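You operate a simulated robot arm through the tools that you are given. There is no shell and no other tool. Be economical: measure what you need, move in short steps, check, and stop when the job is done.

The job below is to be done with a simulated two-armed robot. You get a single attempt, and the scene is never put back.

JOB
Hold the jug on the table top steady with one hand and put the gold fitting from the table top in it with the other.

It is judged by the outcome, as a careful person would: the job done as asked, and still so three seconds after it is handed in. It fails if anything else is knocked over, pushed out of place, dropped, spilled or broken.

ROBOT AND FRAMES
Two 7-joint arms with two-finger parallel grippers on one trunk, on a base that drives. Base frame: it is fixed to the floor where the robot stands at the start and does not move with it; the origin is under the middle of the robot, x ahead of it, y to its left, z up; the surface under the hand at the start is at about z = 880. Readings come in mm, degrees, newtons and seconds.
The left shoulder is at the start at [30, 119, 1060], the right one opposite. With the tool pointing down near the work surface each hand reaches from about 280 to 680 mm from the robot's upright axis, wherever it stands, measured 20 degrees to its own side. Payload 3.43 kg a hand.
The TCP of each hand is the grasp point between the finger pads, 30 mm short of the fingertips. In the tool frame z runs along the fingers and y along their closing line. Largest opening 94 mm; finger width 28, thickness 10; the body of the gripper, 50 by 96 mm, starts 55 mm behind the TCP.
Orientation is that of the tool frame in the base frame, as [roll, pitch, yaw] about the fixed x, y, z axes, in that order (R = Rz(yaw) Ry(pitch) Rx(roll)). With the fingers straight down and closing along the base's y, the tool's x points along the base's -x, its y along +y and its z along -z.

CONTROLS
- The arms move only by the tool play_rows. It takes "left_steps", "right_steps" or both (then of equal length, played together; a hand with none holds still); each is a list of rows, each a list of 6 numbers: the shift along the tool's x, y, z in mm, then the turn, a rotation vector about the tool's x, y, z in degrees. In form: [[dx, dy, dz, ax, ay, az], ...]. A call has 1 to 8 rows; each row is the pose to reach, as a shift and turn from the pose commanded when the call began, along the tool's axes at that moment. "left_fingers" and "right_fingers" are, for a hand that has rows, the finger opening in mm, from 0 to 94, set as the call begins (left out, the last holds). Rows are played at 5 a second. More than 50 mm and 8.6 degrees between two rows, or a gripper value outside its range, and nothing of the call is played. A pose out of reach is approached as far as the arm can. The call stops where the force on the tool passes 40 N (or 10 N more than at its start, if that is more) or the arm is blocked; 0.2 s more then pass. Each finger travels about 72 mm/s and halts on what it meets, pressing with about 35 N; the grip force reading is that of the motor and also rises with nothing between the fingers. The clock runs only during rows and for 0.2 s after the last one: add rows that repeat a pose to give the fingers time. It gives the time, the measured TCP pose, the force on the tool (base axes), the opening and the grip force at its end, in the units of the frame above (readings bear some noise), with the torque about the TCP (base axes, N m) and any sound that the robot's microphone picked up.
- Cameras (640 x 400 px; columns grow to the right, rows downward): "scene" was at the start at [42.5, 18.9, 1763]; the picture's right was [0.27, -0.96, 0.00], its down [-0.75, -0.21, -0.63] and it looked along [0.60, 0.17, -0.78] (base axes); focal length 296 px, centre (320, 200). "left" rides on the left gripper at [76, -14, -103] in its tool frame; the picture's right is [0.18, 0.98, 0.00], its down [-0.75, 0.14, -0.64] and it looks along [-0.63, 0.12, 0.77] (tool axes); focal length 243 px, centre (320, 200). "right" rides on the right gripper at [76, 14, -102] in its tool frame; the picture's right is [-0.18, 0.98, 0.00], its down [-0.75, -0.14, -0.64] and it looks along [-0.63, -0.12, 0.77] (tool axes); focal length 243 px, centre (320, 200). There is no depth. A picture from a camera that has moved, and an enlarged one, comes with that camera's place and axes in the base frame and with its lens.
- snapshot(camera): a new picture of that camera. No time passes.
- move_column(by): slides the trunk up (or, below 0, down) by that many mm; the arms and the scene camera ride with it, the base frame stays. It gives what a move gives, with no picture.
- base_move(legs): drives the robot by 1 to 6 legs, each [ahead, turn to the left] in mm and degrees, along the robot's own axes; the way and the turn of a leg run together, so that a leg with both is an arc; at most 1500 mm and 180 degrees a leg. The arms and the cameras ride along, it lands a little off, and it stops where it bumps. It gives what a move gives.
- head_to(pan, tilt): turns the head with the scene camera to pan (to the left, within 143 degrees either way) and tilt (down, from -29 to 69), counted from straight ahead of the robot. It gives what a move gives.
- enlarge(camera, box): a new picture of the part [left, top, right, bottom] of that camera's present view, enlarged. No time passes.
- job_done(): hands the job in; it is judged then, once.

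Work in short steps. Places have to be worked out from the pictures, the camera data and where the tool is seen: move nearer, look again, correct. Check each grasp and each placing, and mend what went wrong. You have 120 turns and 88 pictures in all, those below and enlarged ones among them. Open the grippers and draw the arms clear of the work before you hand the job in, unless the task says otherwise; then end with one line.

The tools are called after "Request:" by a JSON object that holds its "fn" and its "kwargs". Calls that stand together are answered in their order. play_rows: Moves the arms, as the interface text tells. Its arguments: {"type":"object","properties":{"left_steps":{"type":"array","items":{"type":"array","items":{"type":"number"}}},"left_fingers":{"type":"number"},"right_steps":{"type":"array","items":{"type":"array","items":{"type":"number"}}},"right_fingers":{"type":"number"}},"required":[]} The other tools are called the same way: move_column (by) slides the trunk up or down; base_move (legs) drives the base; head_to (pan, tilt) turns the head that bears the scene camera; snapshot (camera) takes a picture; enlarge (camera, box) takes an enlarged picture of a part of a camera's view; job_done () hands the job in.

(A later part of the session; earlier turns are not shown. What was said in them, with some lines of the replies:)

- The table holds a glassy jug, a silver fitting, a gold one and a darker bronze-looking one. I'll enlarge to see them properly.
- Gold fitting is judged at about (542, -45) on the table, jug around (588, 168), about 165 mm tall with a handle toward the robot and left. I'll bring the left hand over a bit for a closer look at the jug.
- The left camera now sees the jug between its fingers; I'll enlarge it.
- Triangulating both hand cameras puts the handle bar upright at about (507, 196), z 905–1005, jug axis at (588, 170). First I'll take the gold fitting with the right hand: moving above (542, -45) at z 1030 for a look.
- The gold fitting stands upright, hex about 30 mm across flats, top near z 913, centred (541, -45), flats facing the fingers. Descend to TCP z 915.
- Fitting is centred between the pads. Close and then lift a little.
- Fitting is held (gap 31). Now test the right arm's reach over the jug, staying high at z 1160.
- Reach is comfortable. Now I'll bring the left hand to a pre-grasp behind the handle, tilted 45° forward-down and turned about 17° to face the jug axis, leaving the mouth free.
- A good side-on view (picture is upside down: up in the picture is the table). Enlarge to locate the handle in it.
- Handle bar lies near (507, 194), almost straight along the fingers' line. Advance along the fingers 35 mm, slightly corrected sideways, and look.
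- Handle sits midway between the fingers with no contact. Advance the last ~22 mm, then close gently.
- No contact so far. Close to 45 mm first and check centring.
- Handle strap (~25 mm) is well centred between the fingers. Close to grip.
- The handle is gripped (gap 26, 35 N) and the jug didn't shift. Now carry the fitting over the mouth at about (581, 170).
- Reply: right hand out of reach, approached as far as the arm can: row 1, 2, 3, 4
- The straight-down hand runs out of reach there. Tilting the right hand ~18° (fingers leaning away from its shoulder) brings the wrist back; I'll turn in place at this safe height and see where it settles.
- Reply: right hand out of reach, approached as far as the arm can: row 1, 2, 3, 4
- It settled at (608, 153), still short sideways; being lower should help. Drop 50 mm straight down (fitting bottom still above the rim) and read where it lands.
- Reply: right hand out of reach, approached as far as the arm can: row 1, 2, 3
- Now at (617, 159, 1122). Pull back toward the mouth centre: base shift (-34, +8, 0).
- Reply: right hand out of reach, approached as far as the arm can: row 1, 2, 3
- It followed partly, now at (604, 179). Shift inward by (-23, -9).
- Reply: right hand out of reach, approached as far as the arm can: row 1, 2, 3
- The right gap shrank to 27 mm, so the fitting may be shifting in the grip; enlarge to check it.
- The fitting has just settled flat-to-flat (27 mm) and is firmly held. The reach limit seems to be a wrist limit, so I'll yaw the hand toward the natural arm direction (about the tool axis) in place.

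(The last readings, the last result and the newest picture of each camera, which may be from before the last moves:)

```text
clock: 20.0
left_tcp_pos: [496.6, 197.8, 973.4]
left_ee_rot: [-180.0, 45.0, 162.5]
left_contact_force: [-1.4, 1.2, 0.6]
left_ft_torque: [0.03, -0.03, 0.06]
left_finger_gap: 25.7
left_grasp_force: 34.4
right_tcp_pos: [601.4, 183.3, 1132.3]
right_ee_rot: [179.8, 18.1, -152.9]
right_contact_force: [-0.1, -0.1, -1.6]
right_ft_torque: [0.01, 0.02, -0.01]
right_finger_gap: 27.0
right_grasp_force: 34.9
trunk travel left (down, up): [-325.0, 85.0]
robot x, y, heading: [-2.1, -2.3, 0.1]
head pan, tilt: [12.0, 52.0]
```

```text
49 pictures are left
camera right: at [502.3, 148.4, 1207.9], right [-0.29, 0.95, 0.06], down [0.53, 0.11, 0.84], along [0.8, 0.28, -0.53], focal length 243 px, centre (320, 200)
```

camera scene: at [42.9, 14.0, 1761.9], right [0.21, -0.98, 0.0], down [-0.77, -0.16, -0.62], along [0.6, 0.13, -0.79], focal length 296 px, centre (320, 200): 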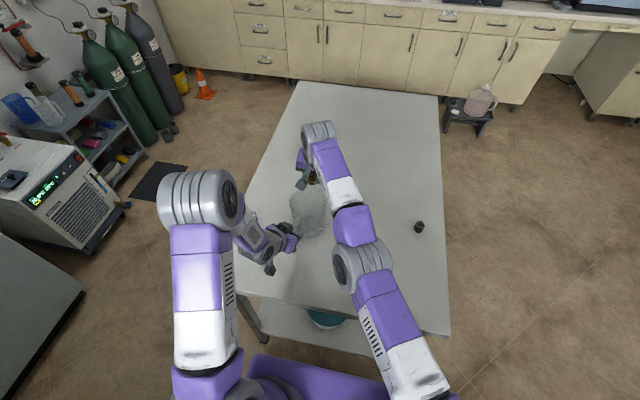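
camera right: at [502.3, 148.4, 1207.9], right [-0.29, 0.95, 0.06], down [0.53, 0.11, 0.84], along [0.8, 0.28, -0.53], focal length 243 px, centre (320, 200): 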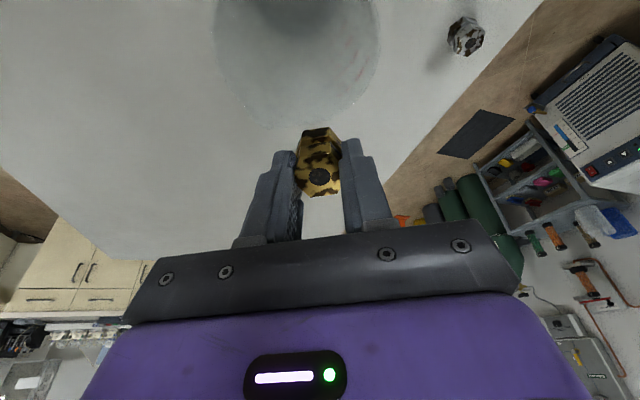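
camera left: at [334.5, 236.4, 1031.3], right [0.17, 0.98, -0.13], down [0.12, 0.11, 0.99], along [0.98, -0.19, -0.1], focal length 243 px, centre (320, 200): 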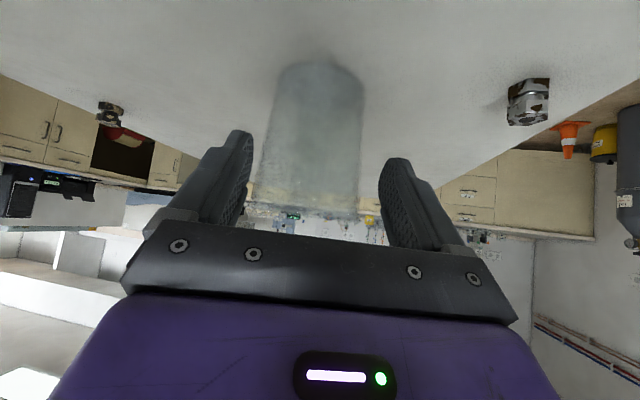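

That freed it: no reach limit now. Shift to the mouth centre, TCP (576, 167), same height.

Request:
{"fn": "play_rows", "kwargs": {"right_steps": [[14, -1.4, -4.6, 0, 0, 0], [28.1, -2.8, -9.2, 0, 0, 0], [28.1, -2.8, -9.2, 0, 0, 0]]}}

Request:
{"fn": "snapshot", "kwargs": {"camera": "right"}}

Request:
{"fn": "enlarge", "kwargs": {"camera": "scene", "box": [240, 120, 380, 260]}}

```text
clock: 20.8
left_tcp_pos: [498.2, 197.0, 973.6]
left_ee_rot: [179.9, 45.0, 162.5]
left_contact_force: [-0.3, 0.3, 1.4]
left_ft_torque: [0.05, -0.02, 0.04]
left_finger_gap: 25.5
left_grasp_force: 34.7
right_tcp_pos: [599.3, 181.6, 1139.3]
right_ee_rot: [179.8, 18.0, -153.0]
right_contact_force: [0.8, 0.2, 0.0]
right_ft_torque: [-0.03, 0.01, 0.01]
right_finger_gap: 27.0
right_grasp_force: 35.4
right hand out of reach, approached as far as the arm can: row 1, 2, 3
trunk travel left (down, up): [-325.0, 85.0]
robot x, y, heading: [1.8, 1.2, 0.0]
head pan, tilt: [12.0, 52.0]
```

```text
48 pictures are left
camera right: at [501.1, 147.3, 1214.0], right [-0.29, 0.95, 0.06], down [0.53, 0.11, 0.84], along [0.8, 0.28, -0.53], focal length 243 px, centre (320, 200)
```

right: 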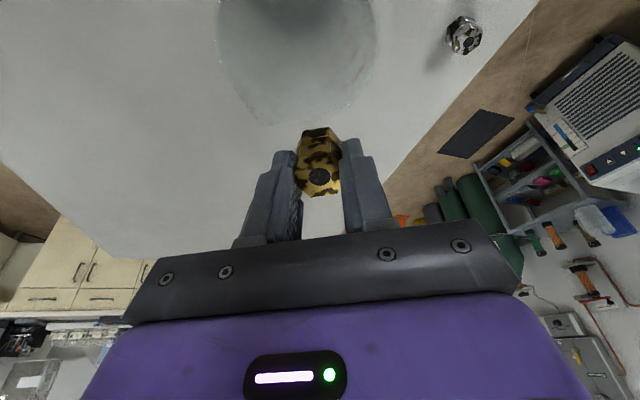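

```text
2.86 times, centred on (310, 190) of scene
camera zoom: at [42.8, 14.1, 1761.9], right [0.21, -0.98, 0.0], down [-0.77, -0.16, -0.62], along [0.6, 0.13, -0.79], focal length 845 px, centre (349, 229)
```

zoom: 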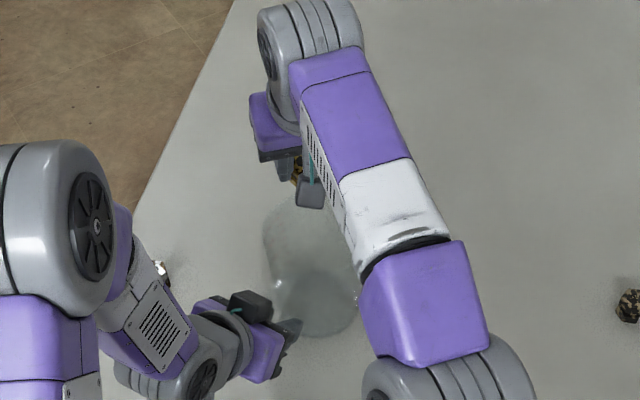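

Pulling inward stalls, which looks like the elbow being nearly straight (the arm at full stretch). I'll retreat well inward toward the right shoulder at this height to let the elbow bend, then re-approach.

Request:
{"fn": "play_rows", "kwargs": {"right_steps": [[19, -6.5, -6.2, 0, 0, 0], [38, -13, -12.5, 0, 0, 0], [58, -19.5, -18.7, 0, 0, 0], [76.8, -26, -25, 0, 0, 0], [76.8, -26, -25, 0, 0, 0]]}}

Request:
{"fn": "snapshot", "kwargs": {"camera": "scene"}}

```text
clock: 22.0
left_tcp_pos: [497.7, 196.7, 973.6]
left_ee_rot: [179.9, 44.9, 162.5]
left_contact_force: [-0.2, -0.7, 0.0]
left_ft_torque: [-0.01, -0.04, 0.01]
left_finger_gap: 25.9
left_grasp_force: 34.6
right_tcp_pos: [607.0, 161.2, 1158.9]
right_ee_rot: [179.8, 18.0, -153.0]
right_contact_force: [-0.4, -0.1, -0.2]
right_ft_torque: [0.0, 0.01, -0.01]
right_finger_gap: 27.1
right_grasp_force: 35.2
right hand out of reach, approached as far as the arm can: row 1, 2, 3, 4, 5
trunk travel left (down, up): [-325.0, 85.0]
robot x, y, heading: [-0.5, 0.3, -0.1]
head pan, tilt: [12.0, 52.0]
```

```text
46 pictures are left
camera scene: at [42.8, 14.3, 1761.9], right [0.21, -0.98, 0.0], down [-0.77, -0.16, -0.62], along [0.6, 0.13, -0.79], focal length 296 px, centre (320, 200)
```

scene: 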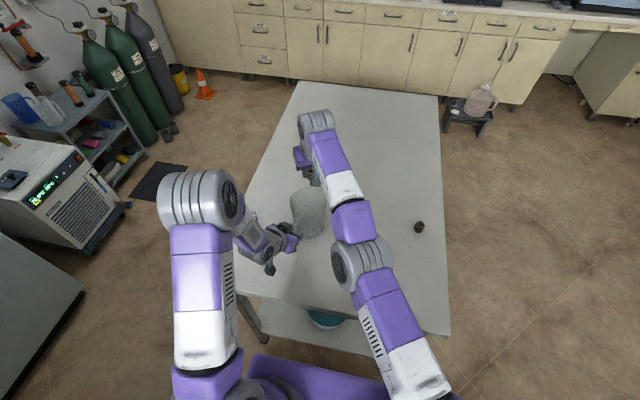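

The right arm is indeed at full stretch. I'll go back the known-good way, toward (541, -43, 1160) hand vertical, to re-bend the elbow, first via (570, 94).

Request:
{"fn": "play_rows", "kwargs": {"right_steps": [[11.6, -8.2, 0, 0.9, 3.5, 5.4], [23, -16.5, 0, 1.8, 7.1, 10.7], [35, -25, 0, 2.7, 10.6, 16.1], [46, -33, 0, 3.6, 14.2, 21.4], [60, -43, -1, 4.47, 17.7, 26.8], [60, -43, -1, 4.47, 17.7, 26.8]]}}

```text
clock: 23.4
left_tcp_pos: [497.6, 198.3, 972.7]
left_ee_rot: [-179.9, 45.0, 162.5]
left_contact_force: [-1.1, 0.3, 1.2]
left_ft_torque: [0.06, -0.02, 0.01]
left_finger_gap: 25.7
left_grasp_force: 34.7
right_tcp_pos: [574.3, 97.9, 1140.0]
right_ee_rot: [180.0, 0.0, 179.8]
right_contact_force: [0.4, 0.2, -1.0]
right_ft_torque: [0.02, -0.01, 0.01]
right_finger_gap: 27.0
right_grasp_force: 35.0
right hand out of reach, approached as far as the arm can: row 4
trunk travel left (down, up): [-325.0, 85.0]
robot x, y, heading: [0.0, 1.6, 0.3]
head pan, tilt: [12.0, 52.0]
```

Recovered: vertical at (574, 98, 1140) and reachable. Pull back a bit further to (535, 0) so the elbow bends well.

Request:
{"fn": "play_rows", "kwargs": {"right_steps": [[10, -25, 0, 0, 0, 0], [20, -50, 0, 0, 0, 0], [30, -75, 0, 0, 0, 0], [39, -98, 0, 0, 0, 0], [39, -98, 0, 0, 0, 0]]}}

```text
clock: 24.6
left_tcp_pos: [498.4, 198.3, 973.8]
left_ee_rot: [-180.0, 45.0, 162.6]
left_contact_force: [-0.7, 0.0, 0.6]
left_ft_torque: [0.1, -0.01, -0.02]
left_finger_gap: 25.6
left_grasp_force: 34.6
right_tcp_pos: [536.9, 0.6, 1140.1]
right_ee_rot: [180.0, 0.0, 180.0]
right_contact_force: [-0.5, -0.4, -0.7]
right_ft_torque: [0.0, 0.01, -0.01]
right_finger_gap: 27.1
right_grasp_force: 35.4
trunk travel left (down, up): [-325.0, 85.0]
robot x, y, heading: [-1.8, 2.3, -0.2]
head pan, tilt: [12.0, 52.0]
```

Now set the tilt (25°) and yaw (28°) here, lowering slightly to z 1115, with the elbow bent.

Request:
{"fn": "play_rows", "kwargs": {"right_steps": [[0, 0, 5, -1.2, -4.9, -5.4], [0, 0, 10, -2.4, -9.8, -10.9], [0, 0, 15, -3.6, -14.7, -16.3], [0, 0, 20, -4.8, -19.6, -21.8], [0, 0, 25, -6.04, -24.5, -27.2], [0, 0, 25, -6.04, -24.5, -27.2]]}}

```text
clock: 26.0
left_tcp_pos: [496.6, 197.2, 972.6]
left_ee_rot: [-180.0, 45.0, 162.6]
left_contact_force: [-1.2, 0.0, 1.3]
left_ft_torque: [0.1, 0.02, 0.03]
left_finger_gap: 25.5
left_grasp_force: 34.8
right_tcp_pos: [537.0, 0.8, 1114.8]
right_ee_rot: [-180.0, 25.1, -152.3]
right_contact_force: [0.0, 0.3, 0.0]
right_ft_torque: [-0.01, 0.01, 0.02]
right_finger_gap: 27.2
right_grasp_force: 35.2
trunk travel left (down, up): [-325.0, 85.0]
robot x, y, heading: [0.1, 2.2, -0.0]
head pan, tilt: [12.0, 52.0]
```

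No reach issues. Translate over the mouth to TCP (574, 166, 1115).

Request:
{"fn": "play_rows", "kwargs": {"right_steps": [[-19.8, 25.8, 9.3, 0, 0, 0], [-39.7, 51.6, 18.6, 0, 0, 0], [-59.5, 77.3, 27.8, 0, 0, 0], [-79.4, 103.1, 37.1, 0, 0, 0], [-99.2, 128.9, 46.4, 0, 0, 0], [-99.2, 128.9, 46.4, 0, 0, 0]]}}

Request:
{"fn": "snapshot", "kwargs": {"camera": "right"}}

Request:
{"fn": "enlarge", "kwargs": {"camera": "scene", "box": [240, 120, 380, 260]}}

```text
clock: 27.4
left_tcp_pos: [497.3, 197.2, 972.7]
left_ee_rot: [-180.0, 45.0, 162.5]
left_contact_force: [0.4, 0.0, 0.0]
left_ft_torque: [0.06, -0.07, 0.04]
left_finger_gap: 25.8
left_grasp_force: 35.0
right_tcp_pos: [574.0, 164.8, 1115.5]
right_ee_rot: [179.9, 24.9, -152.4]
right_contact_force: [1.1, -0.5, -0.8]
right_ft_torque: [-0.03, -0.01, -0.01]
right_finger_gap: 27.2
right_grasp_force: 34.5
trunk travel left (down, up): [-325.0, 85.0]
robot x, y, heading: [-1.8, 1.9, 0.2]
head pan, tilt: [12.0, 52.0]
```

```text
45 pictures are left
camera right: at [468.5, 125.9, 1177.2], right [-0.31, 0.95, 0.08], down [0.43, 0.07, 0.9], along [0.85, 0.31, -0.43], focal length 243 px, centre (320, 200)
```

right: 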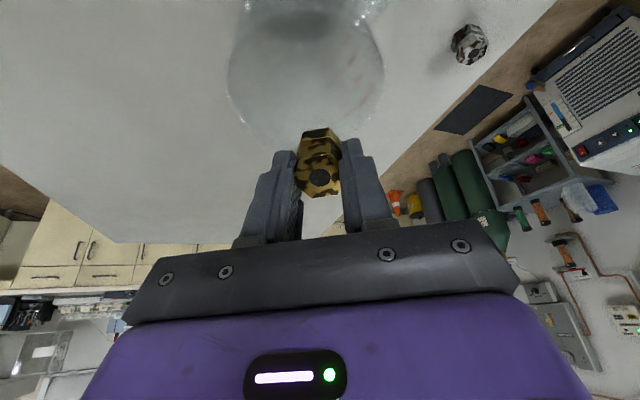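

```text
2.86 times, centred on (310, 190) of scene
camera zoom: at [43.0, 13.4, 1761.9], right [0.21, -0.98, 0.0], down [-0.77, -0.16, -0.62], along [0.6, 0.13, -0.79], focal length 845 px, centre (349, 229)
```

zoom: 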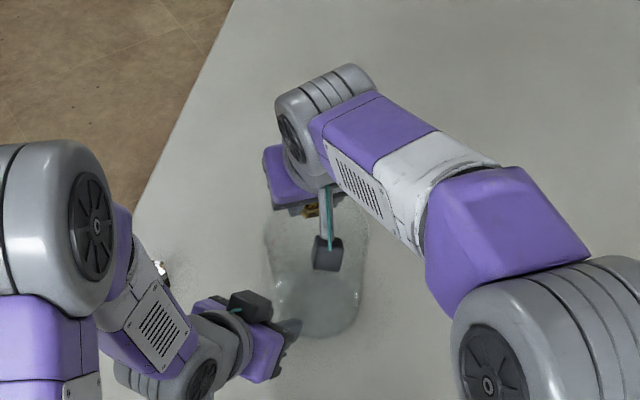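

Reached, and the fitting is over the mouth (centre about (582, 168)). Lower 50 mm vertically and check against the rim.

Request:
{"fn": "play_rows", "kwargs": {"right_steps": [[7, 0, 15, 0, 0, 0], [14, 0, 30, 0, 0, 0], [21.2, 0, 45.3, 0, 0, 0], [21.2, 0, 45.3, 0, 0, 0]]}}

Request:
{"fn": "snapshot", "kwargs": {"camera": "right"}}

Request:
{"fn": "snapshot", "kwargs": {"camera": "left"}}

Request:
{"fn": "enlarge", "kwargs": {"camera": "scene", "box": [270, 160, 350, 260]}}

```text
clock: 28.4
left_tcp_pos: [498.1, 198.0, 972.6]
left_ee_rot: [-180.0, 45.0, 162.6]
left_contact_force: [-0.6, 0.1, 0.1]
left_ft_torque: [0.09, 0.01, 0.05]
left_finger_gap: 25.4
left_grasp_force: 35.1
right_tcp_pos: [573.4, 165.6, 1065.1]
right_ee_rot: [179.9, 25.0, -152.4]
right_contact_force: [0.3, -0.9, -1.1]
right_ft_torque: [-0.01, 0.02, -0.01]
right_finger_gap: 27.1
right_grasp_force: 35.5
trunk travel left (down, up): [-325.0, 85.0]
robot x, y, heading: [-0.1, 0.4, -0.1]
head pan, tilt: [12.0, 52.0]
```

```text
43 pictures are left
camera right: at [467.5, 126.4, 1126.7], right [-0.31, 0.95, 0.08], down [0.43, 0.07, 0.9], along [0.85, 0.31, -0.43], focal length 243 px, centre (320, 200)
```

right: 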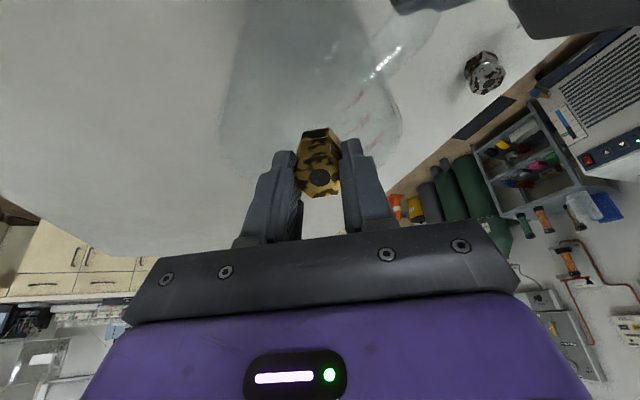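

```text
42 pictures are left
camera left: at [372.2, 221.9, 990.8], right [0.17, 0.98, -0.13], down [0.12, 0.11, 0.99], along [0.98, -0.18, -0.1], focal length 243 px, centre (320, 200)
```

left: 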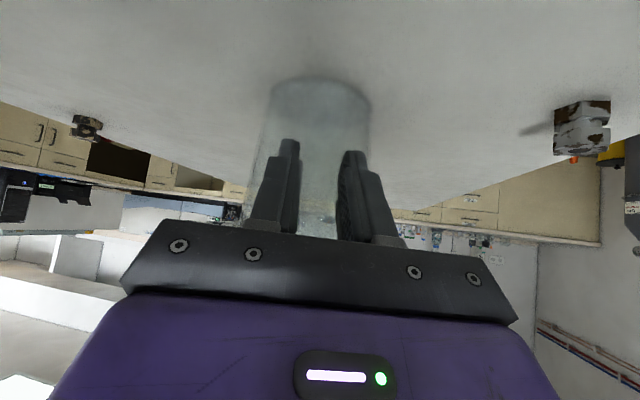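

```text
4.00 times, centred on (310, 210) of scene
camera zoom: at [42.8, 14.0, 1761.9], right [0.21, -0.98, 0.0], down [-0.77, -0.16, -0.62], along [0.6, 0.13, -0.79], focal length 1183 px, centre (360, 160)
```

zoom: 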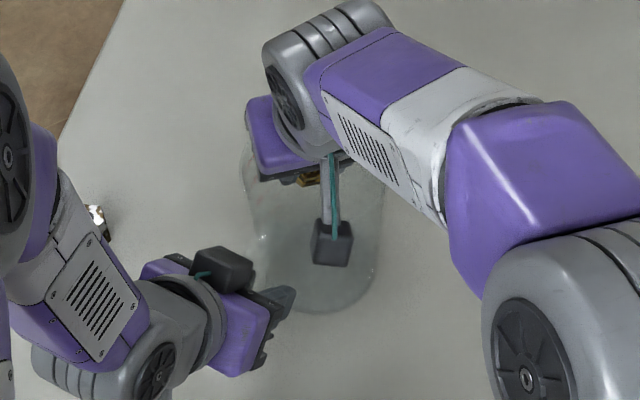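

Request:
{"fn": "enlarge", "kwargs": {"camera": "right", "box": [190, 0, 430, 240]}}

```text
1.67 times, centred on (310, 120) of right
camera zoom: at [467.5, 126.4, 1126.7], right [-0.31, 0.95, 0.08], down [0.43, 0.07, 0.9], along [0.85, 0.31, -0.43], focal length 404 px, centre (337, 333)
```

zoom: 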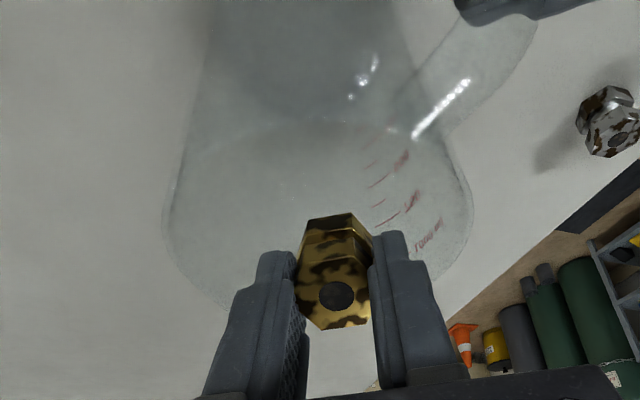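

Fitting is well inside the rim outline (rim z ≈ 1033, centre ≈ (580, 166)) with no forces. Lower another 45 mm into the jug.

Request:
{"fn": "play_rows", "kwargs": {"right_steps": [[5, 0, 10.5, 0, 0, 0], [10, 0, 21, 0, 0, 0], [15, 0, 31.5, 0, 0, 0], [19.1, 0, 40.8, 0, 0, 0], [19.1, 0, 40.8, 0, 0, 0]]}}

Request:
{"fn": "enlarge", "kwargs": {"camera": "right", "box": [190, 0, 430, 240]}}

Request:
{"fn": "enlarge", "kwargs": {"camera": "scene", "box": [270, 160, 350, 260]}}

```text
clock: 29.6
left_tcp_pos: [497.1, 197.9, 972.7]
left_ee_rot: [-180.0, 45.0, 162.6]
left_contact_force: [0.0, 1.1, 0.4]
left_ft_torque: [0.09, -0.01, 0.05]
left_finger_gap: 25.7
left_grasp_force: 34.6
right_tcp_pos: [572.7, 164.0, 1019.9]
right_ee_rot: [-180.0, 25.1, -152.4]
right_contact_force: [0.5, -0.3, -0.9]
right_ft_torque: [0.0, 0.0, -0.04]
right_finger_gap: 27.2
right_grasp_force: 34.9
trunk travel left (down, up): [-325.0, 85.0]
robot x, y, heading: [1.3, -2.6, -0.1]
head pan, tilt: [12.0, 52.0]
```

```text
1.67 times, centred on (310, 120) of right
camera zoom: at [467.4, 125.5, 1081.8], right [-0.31, 0.95, 0.08], down [0.43, 0.07, 0.9], along [0.85, 0.31, -0.43], focal length 404 px, centre (337, 333)
```

zoom: 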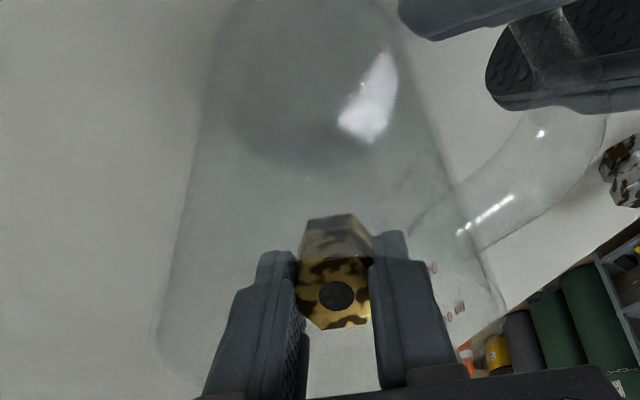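

```text
4.00 times, centred on (310, 210) of scene
camera zoom: at [42.9, 14.1, 1761.9], right [0.21, -0.98, 0.0], down [-0.77, -0.16, -0.62], along [0.6, 0.13, -0.79], focal length 1183 px, centre (360, 160)
```

zoom: 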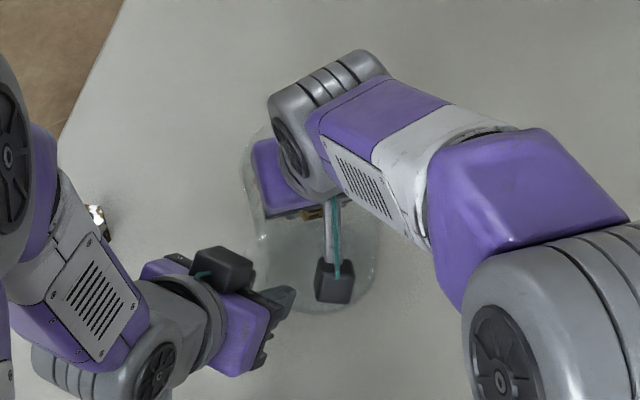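

The lower half of the fitting is now seen through the glass wall, inside the jug, with no contact. Release by opening modestly to 50 mm.

Request:
{"fn": "play_rows", "kwargs": {"right_steps": [[0, 0, 0, 0, 0, 0], [0, 0, 0, 0, 0, 0], [0, 0, 0, 0, 0, 0], [0, 0, 0, 0, 0, 0]], "right_fingers": 48}}

Request:
{"fn": "enlarge", "kwargs": {"camera": "right", "box": [190, 0, 430, 240]}}

```text
clock: 30.6
left_tcp_pos: [498.1, 199.0, 973.3]
left_ee_rot: [180.0, 45.0, 162.6]
left_contact_force: [-6.1, 5.3, 1.7]
left_ft_torque: [-0.12, -0.48, 0.12]
left_finger_gap: 25.7
left_grasp_force: 34.8
right_tcp_pos: [573.2, 164.6, 1020.3]
right_ee_rot: [180.0, 25.1, -152.4]
right_contact_force: [6.7, -3.8, 0.4]
right_ft_torque: [0.0, 0.04, -0.02]
right_finger_gap: 44.5
right_grasp_force: 0.0
trunk travel left (down, up): [-325.0, 85.0]
robot x, y, heading: [0.3, 0.5, 0.1]
head pan, tilt: [12.0, 52.0]
```

```text
1.67 times, centred on (310, 120) of right
camera zoom: at [467.6, 125.4, 1082.4], right [-0.31, 0.95, 0.08], down [0.43, 0.07, 0.9], along [0.85, 0.31, -0.43], focal length 404 px, centre (337, 333)
```

zoom: 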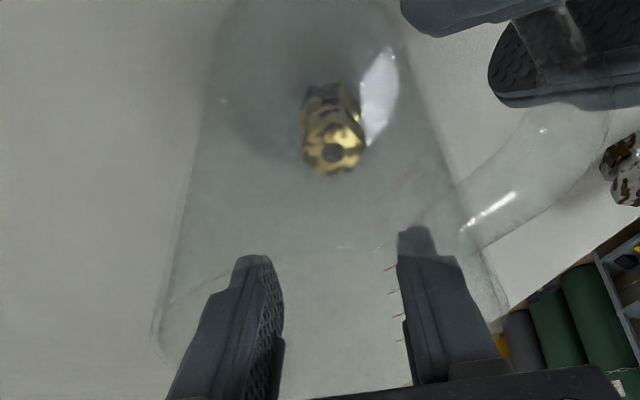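

The fitting is inside on the jug's floor. One finger lightly touches the wall (≈7 N), so I'll close to 30 mm to free it, then rise straight up.

Request:
{"fn": "play_rows", "kwargs": {"right_steps": [[0, 0, 0, 0, 0, 0], [0, 0, 0, 0, 0, 0]], "right_fingers": 25}}

Request:
{"fn": "play_rows", "kwargs": {"right_steps": [[-8, 0, -18, 0, 0, 0], [-17, 0, -36, 0, 0, 0], [-25, 0, -54, 0, 0, 0], [-34, 0, -72, 0, 0, 0], [-42, 0, -90, 0, 0, 0], [-42, 0, -90, 0, 0, 0]]}}

Request:
{"fn": "snapshot", "kwargs": {"camera": "right"}}

```text
clock: 31.2
left_tcp_pos: [498.7, 196.6, 973.0]
left_ee_rot: [-180.0, 45.0, 162.5]
left_contact_force: [0.2, 0.5, -0.3]
left_ft_torque: [0.04, 0.12, 0.03]
left_finger_gap: 25.6
left_grasp_force: 35.1
right_tcp_pos: [573.0, 166.6, 1019.9]
right_ee_rot: [179.9, 24.9, -152.3]
right_contact_force: [-0.1, 0.1, 0.4]
right_ft_torque: [0.01, 0.02, 0.02]
right_finger_gap: 25.1
right_grasp_force: 0.0
trunk travel left (down, up): [-325.0, 85.0]
robot x, y, heading: [0.9, 0.6, 0.1]
head pan, tilt: [12.0, 52.0]
```

```text
clock: 32.6
left_tcp_pos: [496.7, 197.7, 973.7]
left_ee_rot: [-180.0, 44.9, 162.5]
left_contact_force: [-0.2, 0.6, -0.7]
left_ft_torque: [0.12, 0.08, 0.03]
left_finger_gap: 25.8
left_grasp_force: 34.6
right_tcp_pos: [574.9, 165.5, 1118.7]
right_ee_rot: [179.9, 25.0, -152.4]
right_contact_force: [0.1, -0.2, -0.1]
right_ft_torque: [0.01, -0.02, -0.02]
right_finger_gap: 24.9
right_grasp_force: 0.1
trunk travel left (down, up): [-325.0, 85.0]
robot x, y, heading: [0.1, -3.6, 0.0]
head pan, tilt: [12.0, 52.0]
```

```text
36 pictures are left
camera right: at [468.1, 125.5, 1180.9], right [-0.31, 0.95, 0.08], down [0.43, 0.07, 0.9], along [0.85, 0.31, -0.43], focal length 243 px, centre (320, 200)
```

right: 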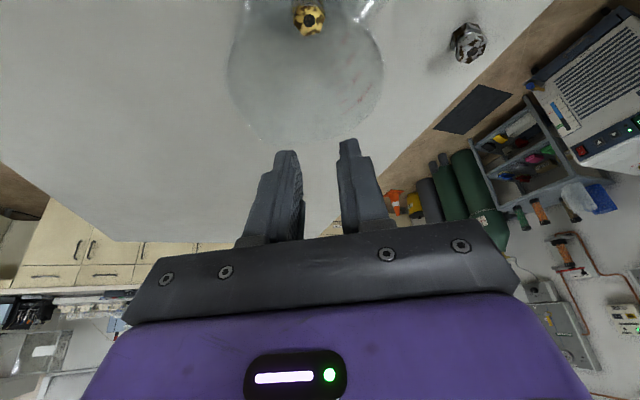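

The right hand is clear above. Move it away to the right, then open the left fingers.

Request:
{"fn": "play_rows", "kwargs": {"right_steps": [[19.8, -25.8, -9.3, 0, 0, 0], [39.7, -51.6, -18.6, 0, 0, 0], [59.5, -77.3, -27.8, 0, 0, 0], [79.4, -103.1, -37.1, 0, 0, 0], [99.2, -128.9, -46.4, 0, 0, 0], [99.2, -128.9, -46.4, 0, 0, 0]], "right_fingers": 90}}

Request:
{"fn": "play_rows", "kwargs": {"left_steps": [[0, 0, 0, 0, 0, 0], [0, 0, 0, 0, 0, 0], [0, 0, 0, 0, 0, 0], [0, 0, 0, 0, 0, 0], [0, 0, 0, 0, 0, 0]], "left_fingers": 78}}

Request:
{"fn": "enlarge", "kwargs": {"camera": "left", "box": [200, 40, 440, 240]}}

```text
clock: 34.0
left_tcp_pos: [497.6, 198.5, 973.6]
left_ee_rot: [-179.9, 45.0, 162.5]
left_contact_force: [0.2, -0.5, 1.4]
left_ft_torque: [0.05, 0.0, -0.04]
left_finger_gap: 25.3
left_grasp_force: 34.9
right_tcp_pos: [535.2, -1.1, 1118.6]
right_ee_rot: [-180.0, 25.0, -152.4]
right_contact_force: [-0.8, -0.3, -0.5]
right_ft_torque: [-0.03, 0.01, 0.03]
right_finger_gap: 90.0
right_grasp_force: 0.1
trunk travel left (down, up): [-325.0, 85.0]
robot x, y, heading: [-0.2, 1.2, -0.2]
head pan, tilt: [12.0, 52.0]
```

```text
clock: 35.2
left_tcp_pos: [497.1, 197.5, 973.6]
left_ee_rot: [-180.0, 45.0, 162.5]
left_contact_force: [0.0, 0.8, -0.4]
left_ft_torque: [0.03, 0.03, 0.01]
left_finger_gap: 78.1
left_grasp_force: 0.1
right_tcp_pos: [536.3, 0.0, 1119.2]
right_ee_rot: [180.0, 25.0, -152.4]
right_contact_force: [-0.1, 0.0, -0.5]
right_ft_torque: [0.03, 0.0, 0.02]
right_finger_gap: 90.1
right_grasp_force: 0.1
trunk travel left (down, up): [-325.0, 85.0]
robot x, y, heading: [0.9, 2.4, -0.1]
head pan, tilt: [12.0, 52.0]
```

```text
2.00 times, centred on (320, 140) of left
camera zoom: at [372.2, 221.8, 990.8], right [0.17, 0.98, -0.13], down [0.12, 0.11, 0.99], along [0.98, -0.18, -0.1], focal length 485 px, centre (320, 320)
```

zoom: 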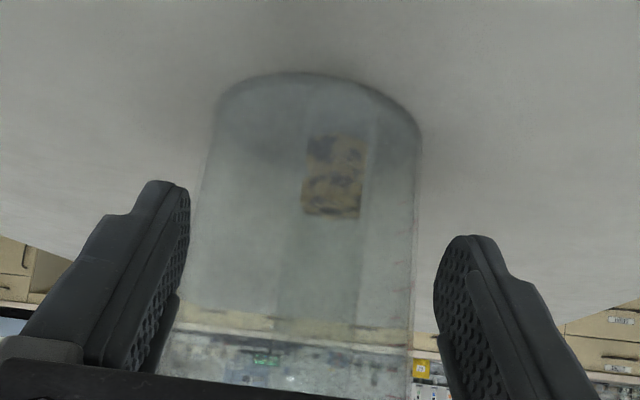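

The left fingers are free of the handle and the fitting stands in the jug. Retreat the left hand back along its fingers.

Request:
{"fn": "play_rows", "kwargs": {"left_steps": [[0, 0, -20, 0, 0, 0], [0, 0, -40, 0, 0, 0], [0, 0, -60, 0, 0, 0], [0, 0, -85, 0, 0, 0], [0, 0, -110, 0, 0, 0], [0, 0, -130, 0, 0, 0], [0, 0, -130, 0, 0, 0]]}}

Request:
{"fn": "snapshot", "kwargs": {"camera": "scene"}}

Request:
{"fn": "enlarge", "kwargs": {"camera": "scene", "box": [230, 150, 390, 270]}}

```text
clock: 36.8
left_tcp_pos: [409.7, 225.8, 1064.2]
left_ee_rot: [180.0, 44.9, 162.6]
left_contact_force: [0.1, 0.7, 0.6]
left_ft_torque: [0.03, 0.01, -0.02]
left_finger_gap: 77.9
left_grasp_force: 0.0
right_tcp_pos: [538.0, -0.2, 1118.4]
right_ee_rot: [180.0, 25.0, -152.4]
right_contact_force: [-0.1, -0.8, -0.4]
right_ft_torque: [-0.01, -0.01, 0.04]
right_finger_gap: 89.9
right_grasp_force: 0.1
trunk travel left (down, up): [-325.0, 85.0]
robot x, y, heading: [-2.1, -0.6, -0.0]
head pan, tilt: [12.0, 52.0]
```

```text
34 pictures are left
camera scene: at [43.5, 14.0, 1761.9], right [0.21, -0.98, 0.0], down [-0.77, -0.16, -0.62], along [0.6, 0.13, -0.79], focal length 296 px, centre (320, 200)
```

scene: 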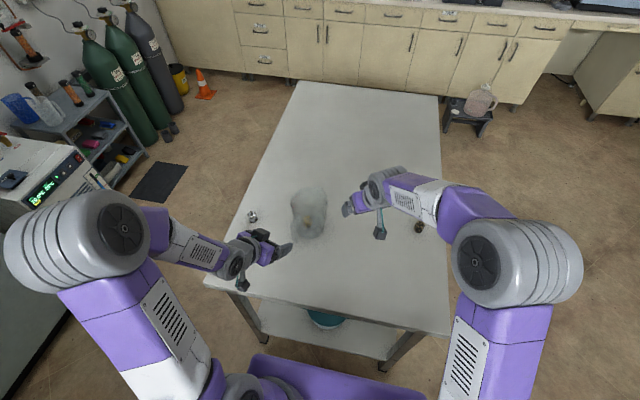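

```text
3.33 times, centred on (310, 210) of scene
camera zoom: at [43.5, 14.0, 1761.9], right [0.21, -0.98, 0.0], down [-0.77, -0.16, -0.62], along [0.6, 0.13, -0.79], focal length 986 px, centre (353, 167)
```

zoom: 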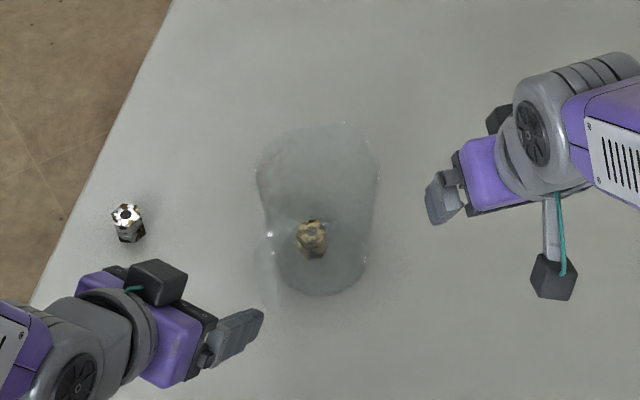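

The jug stands upright where it was with the gold fitting inside. The other fittings are untouched and both hands are open and clear, so I'm handing in.

Request:
{"fn": "job_done", "kwargs": {}}

```text
The job is handed in.
```

The gold fitting is in the jug. The left hand held the jug by its handle while the right hand released the fitting just inside the rim, so it fell the last 100 mm or so onto the jug's floor. One right finger touched the jug's wall lightly, but the jug stayed upright where it was, and the other fittings were not touched.
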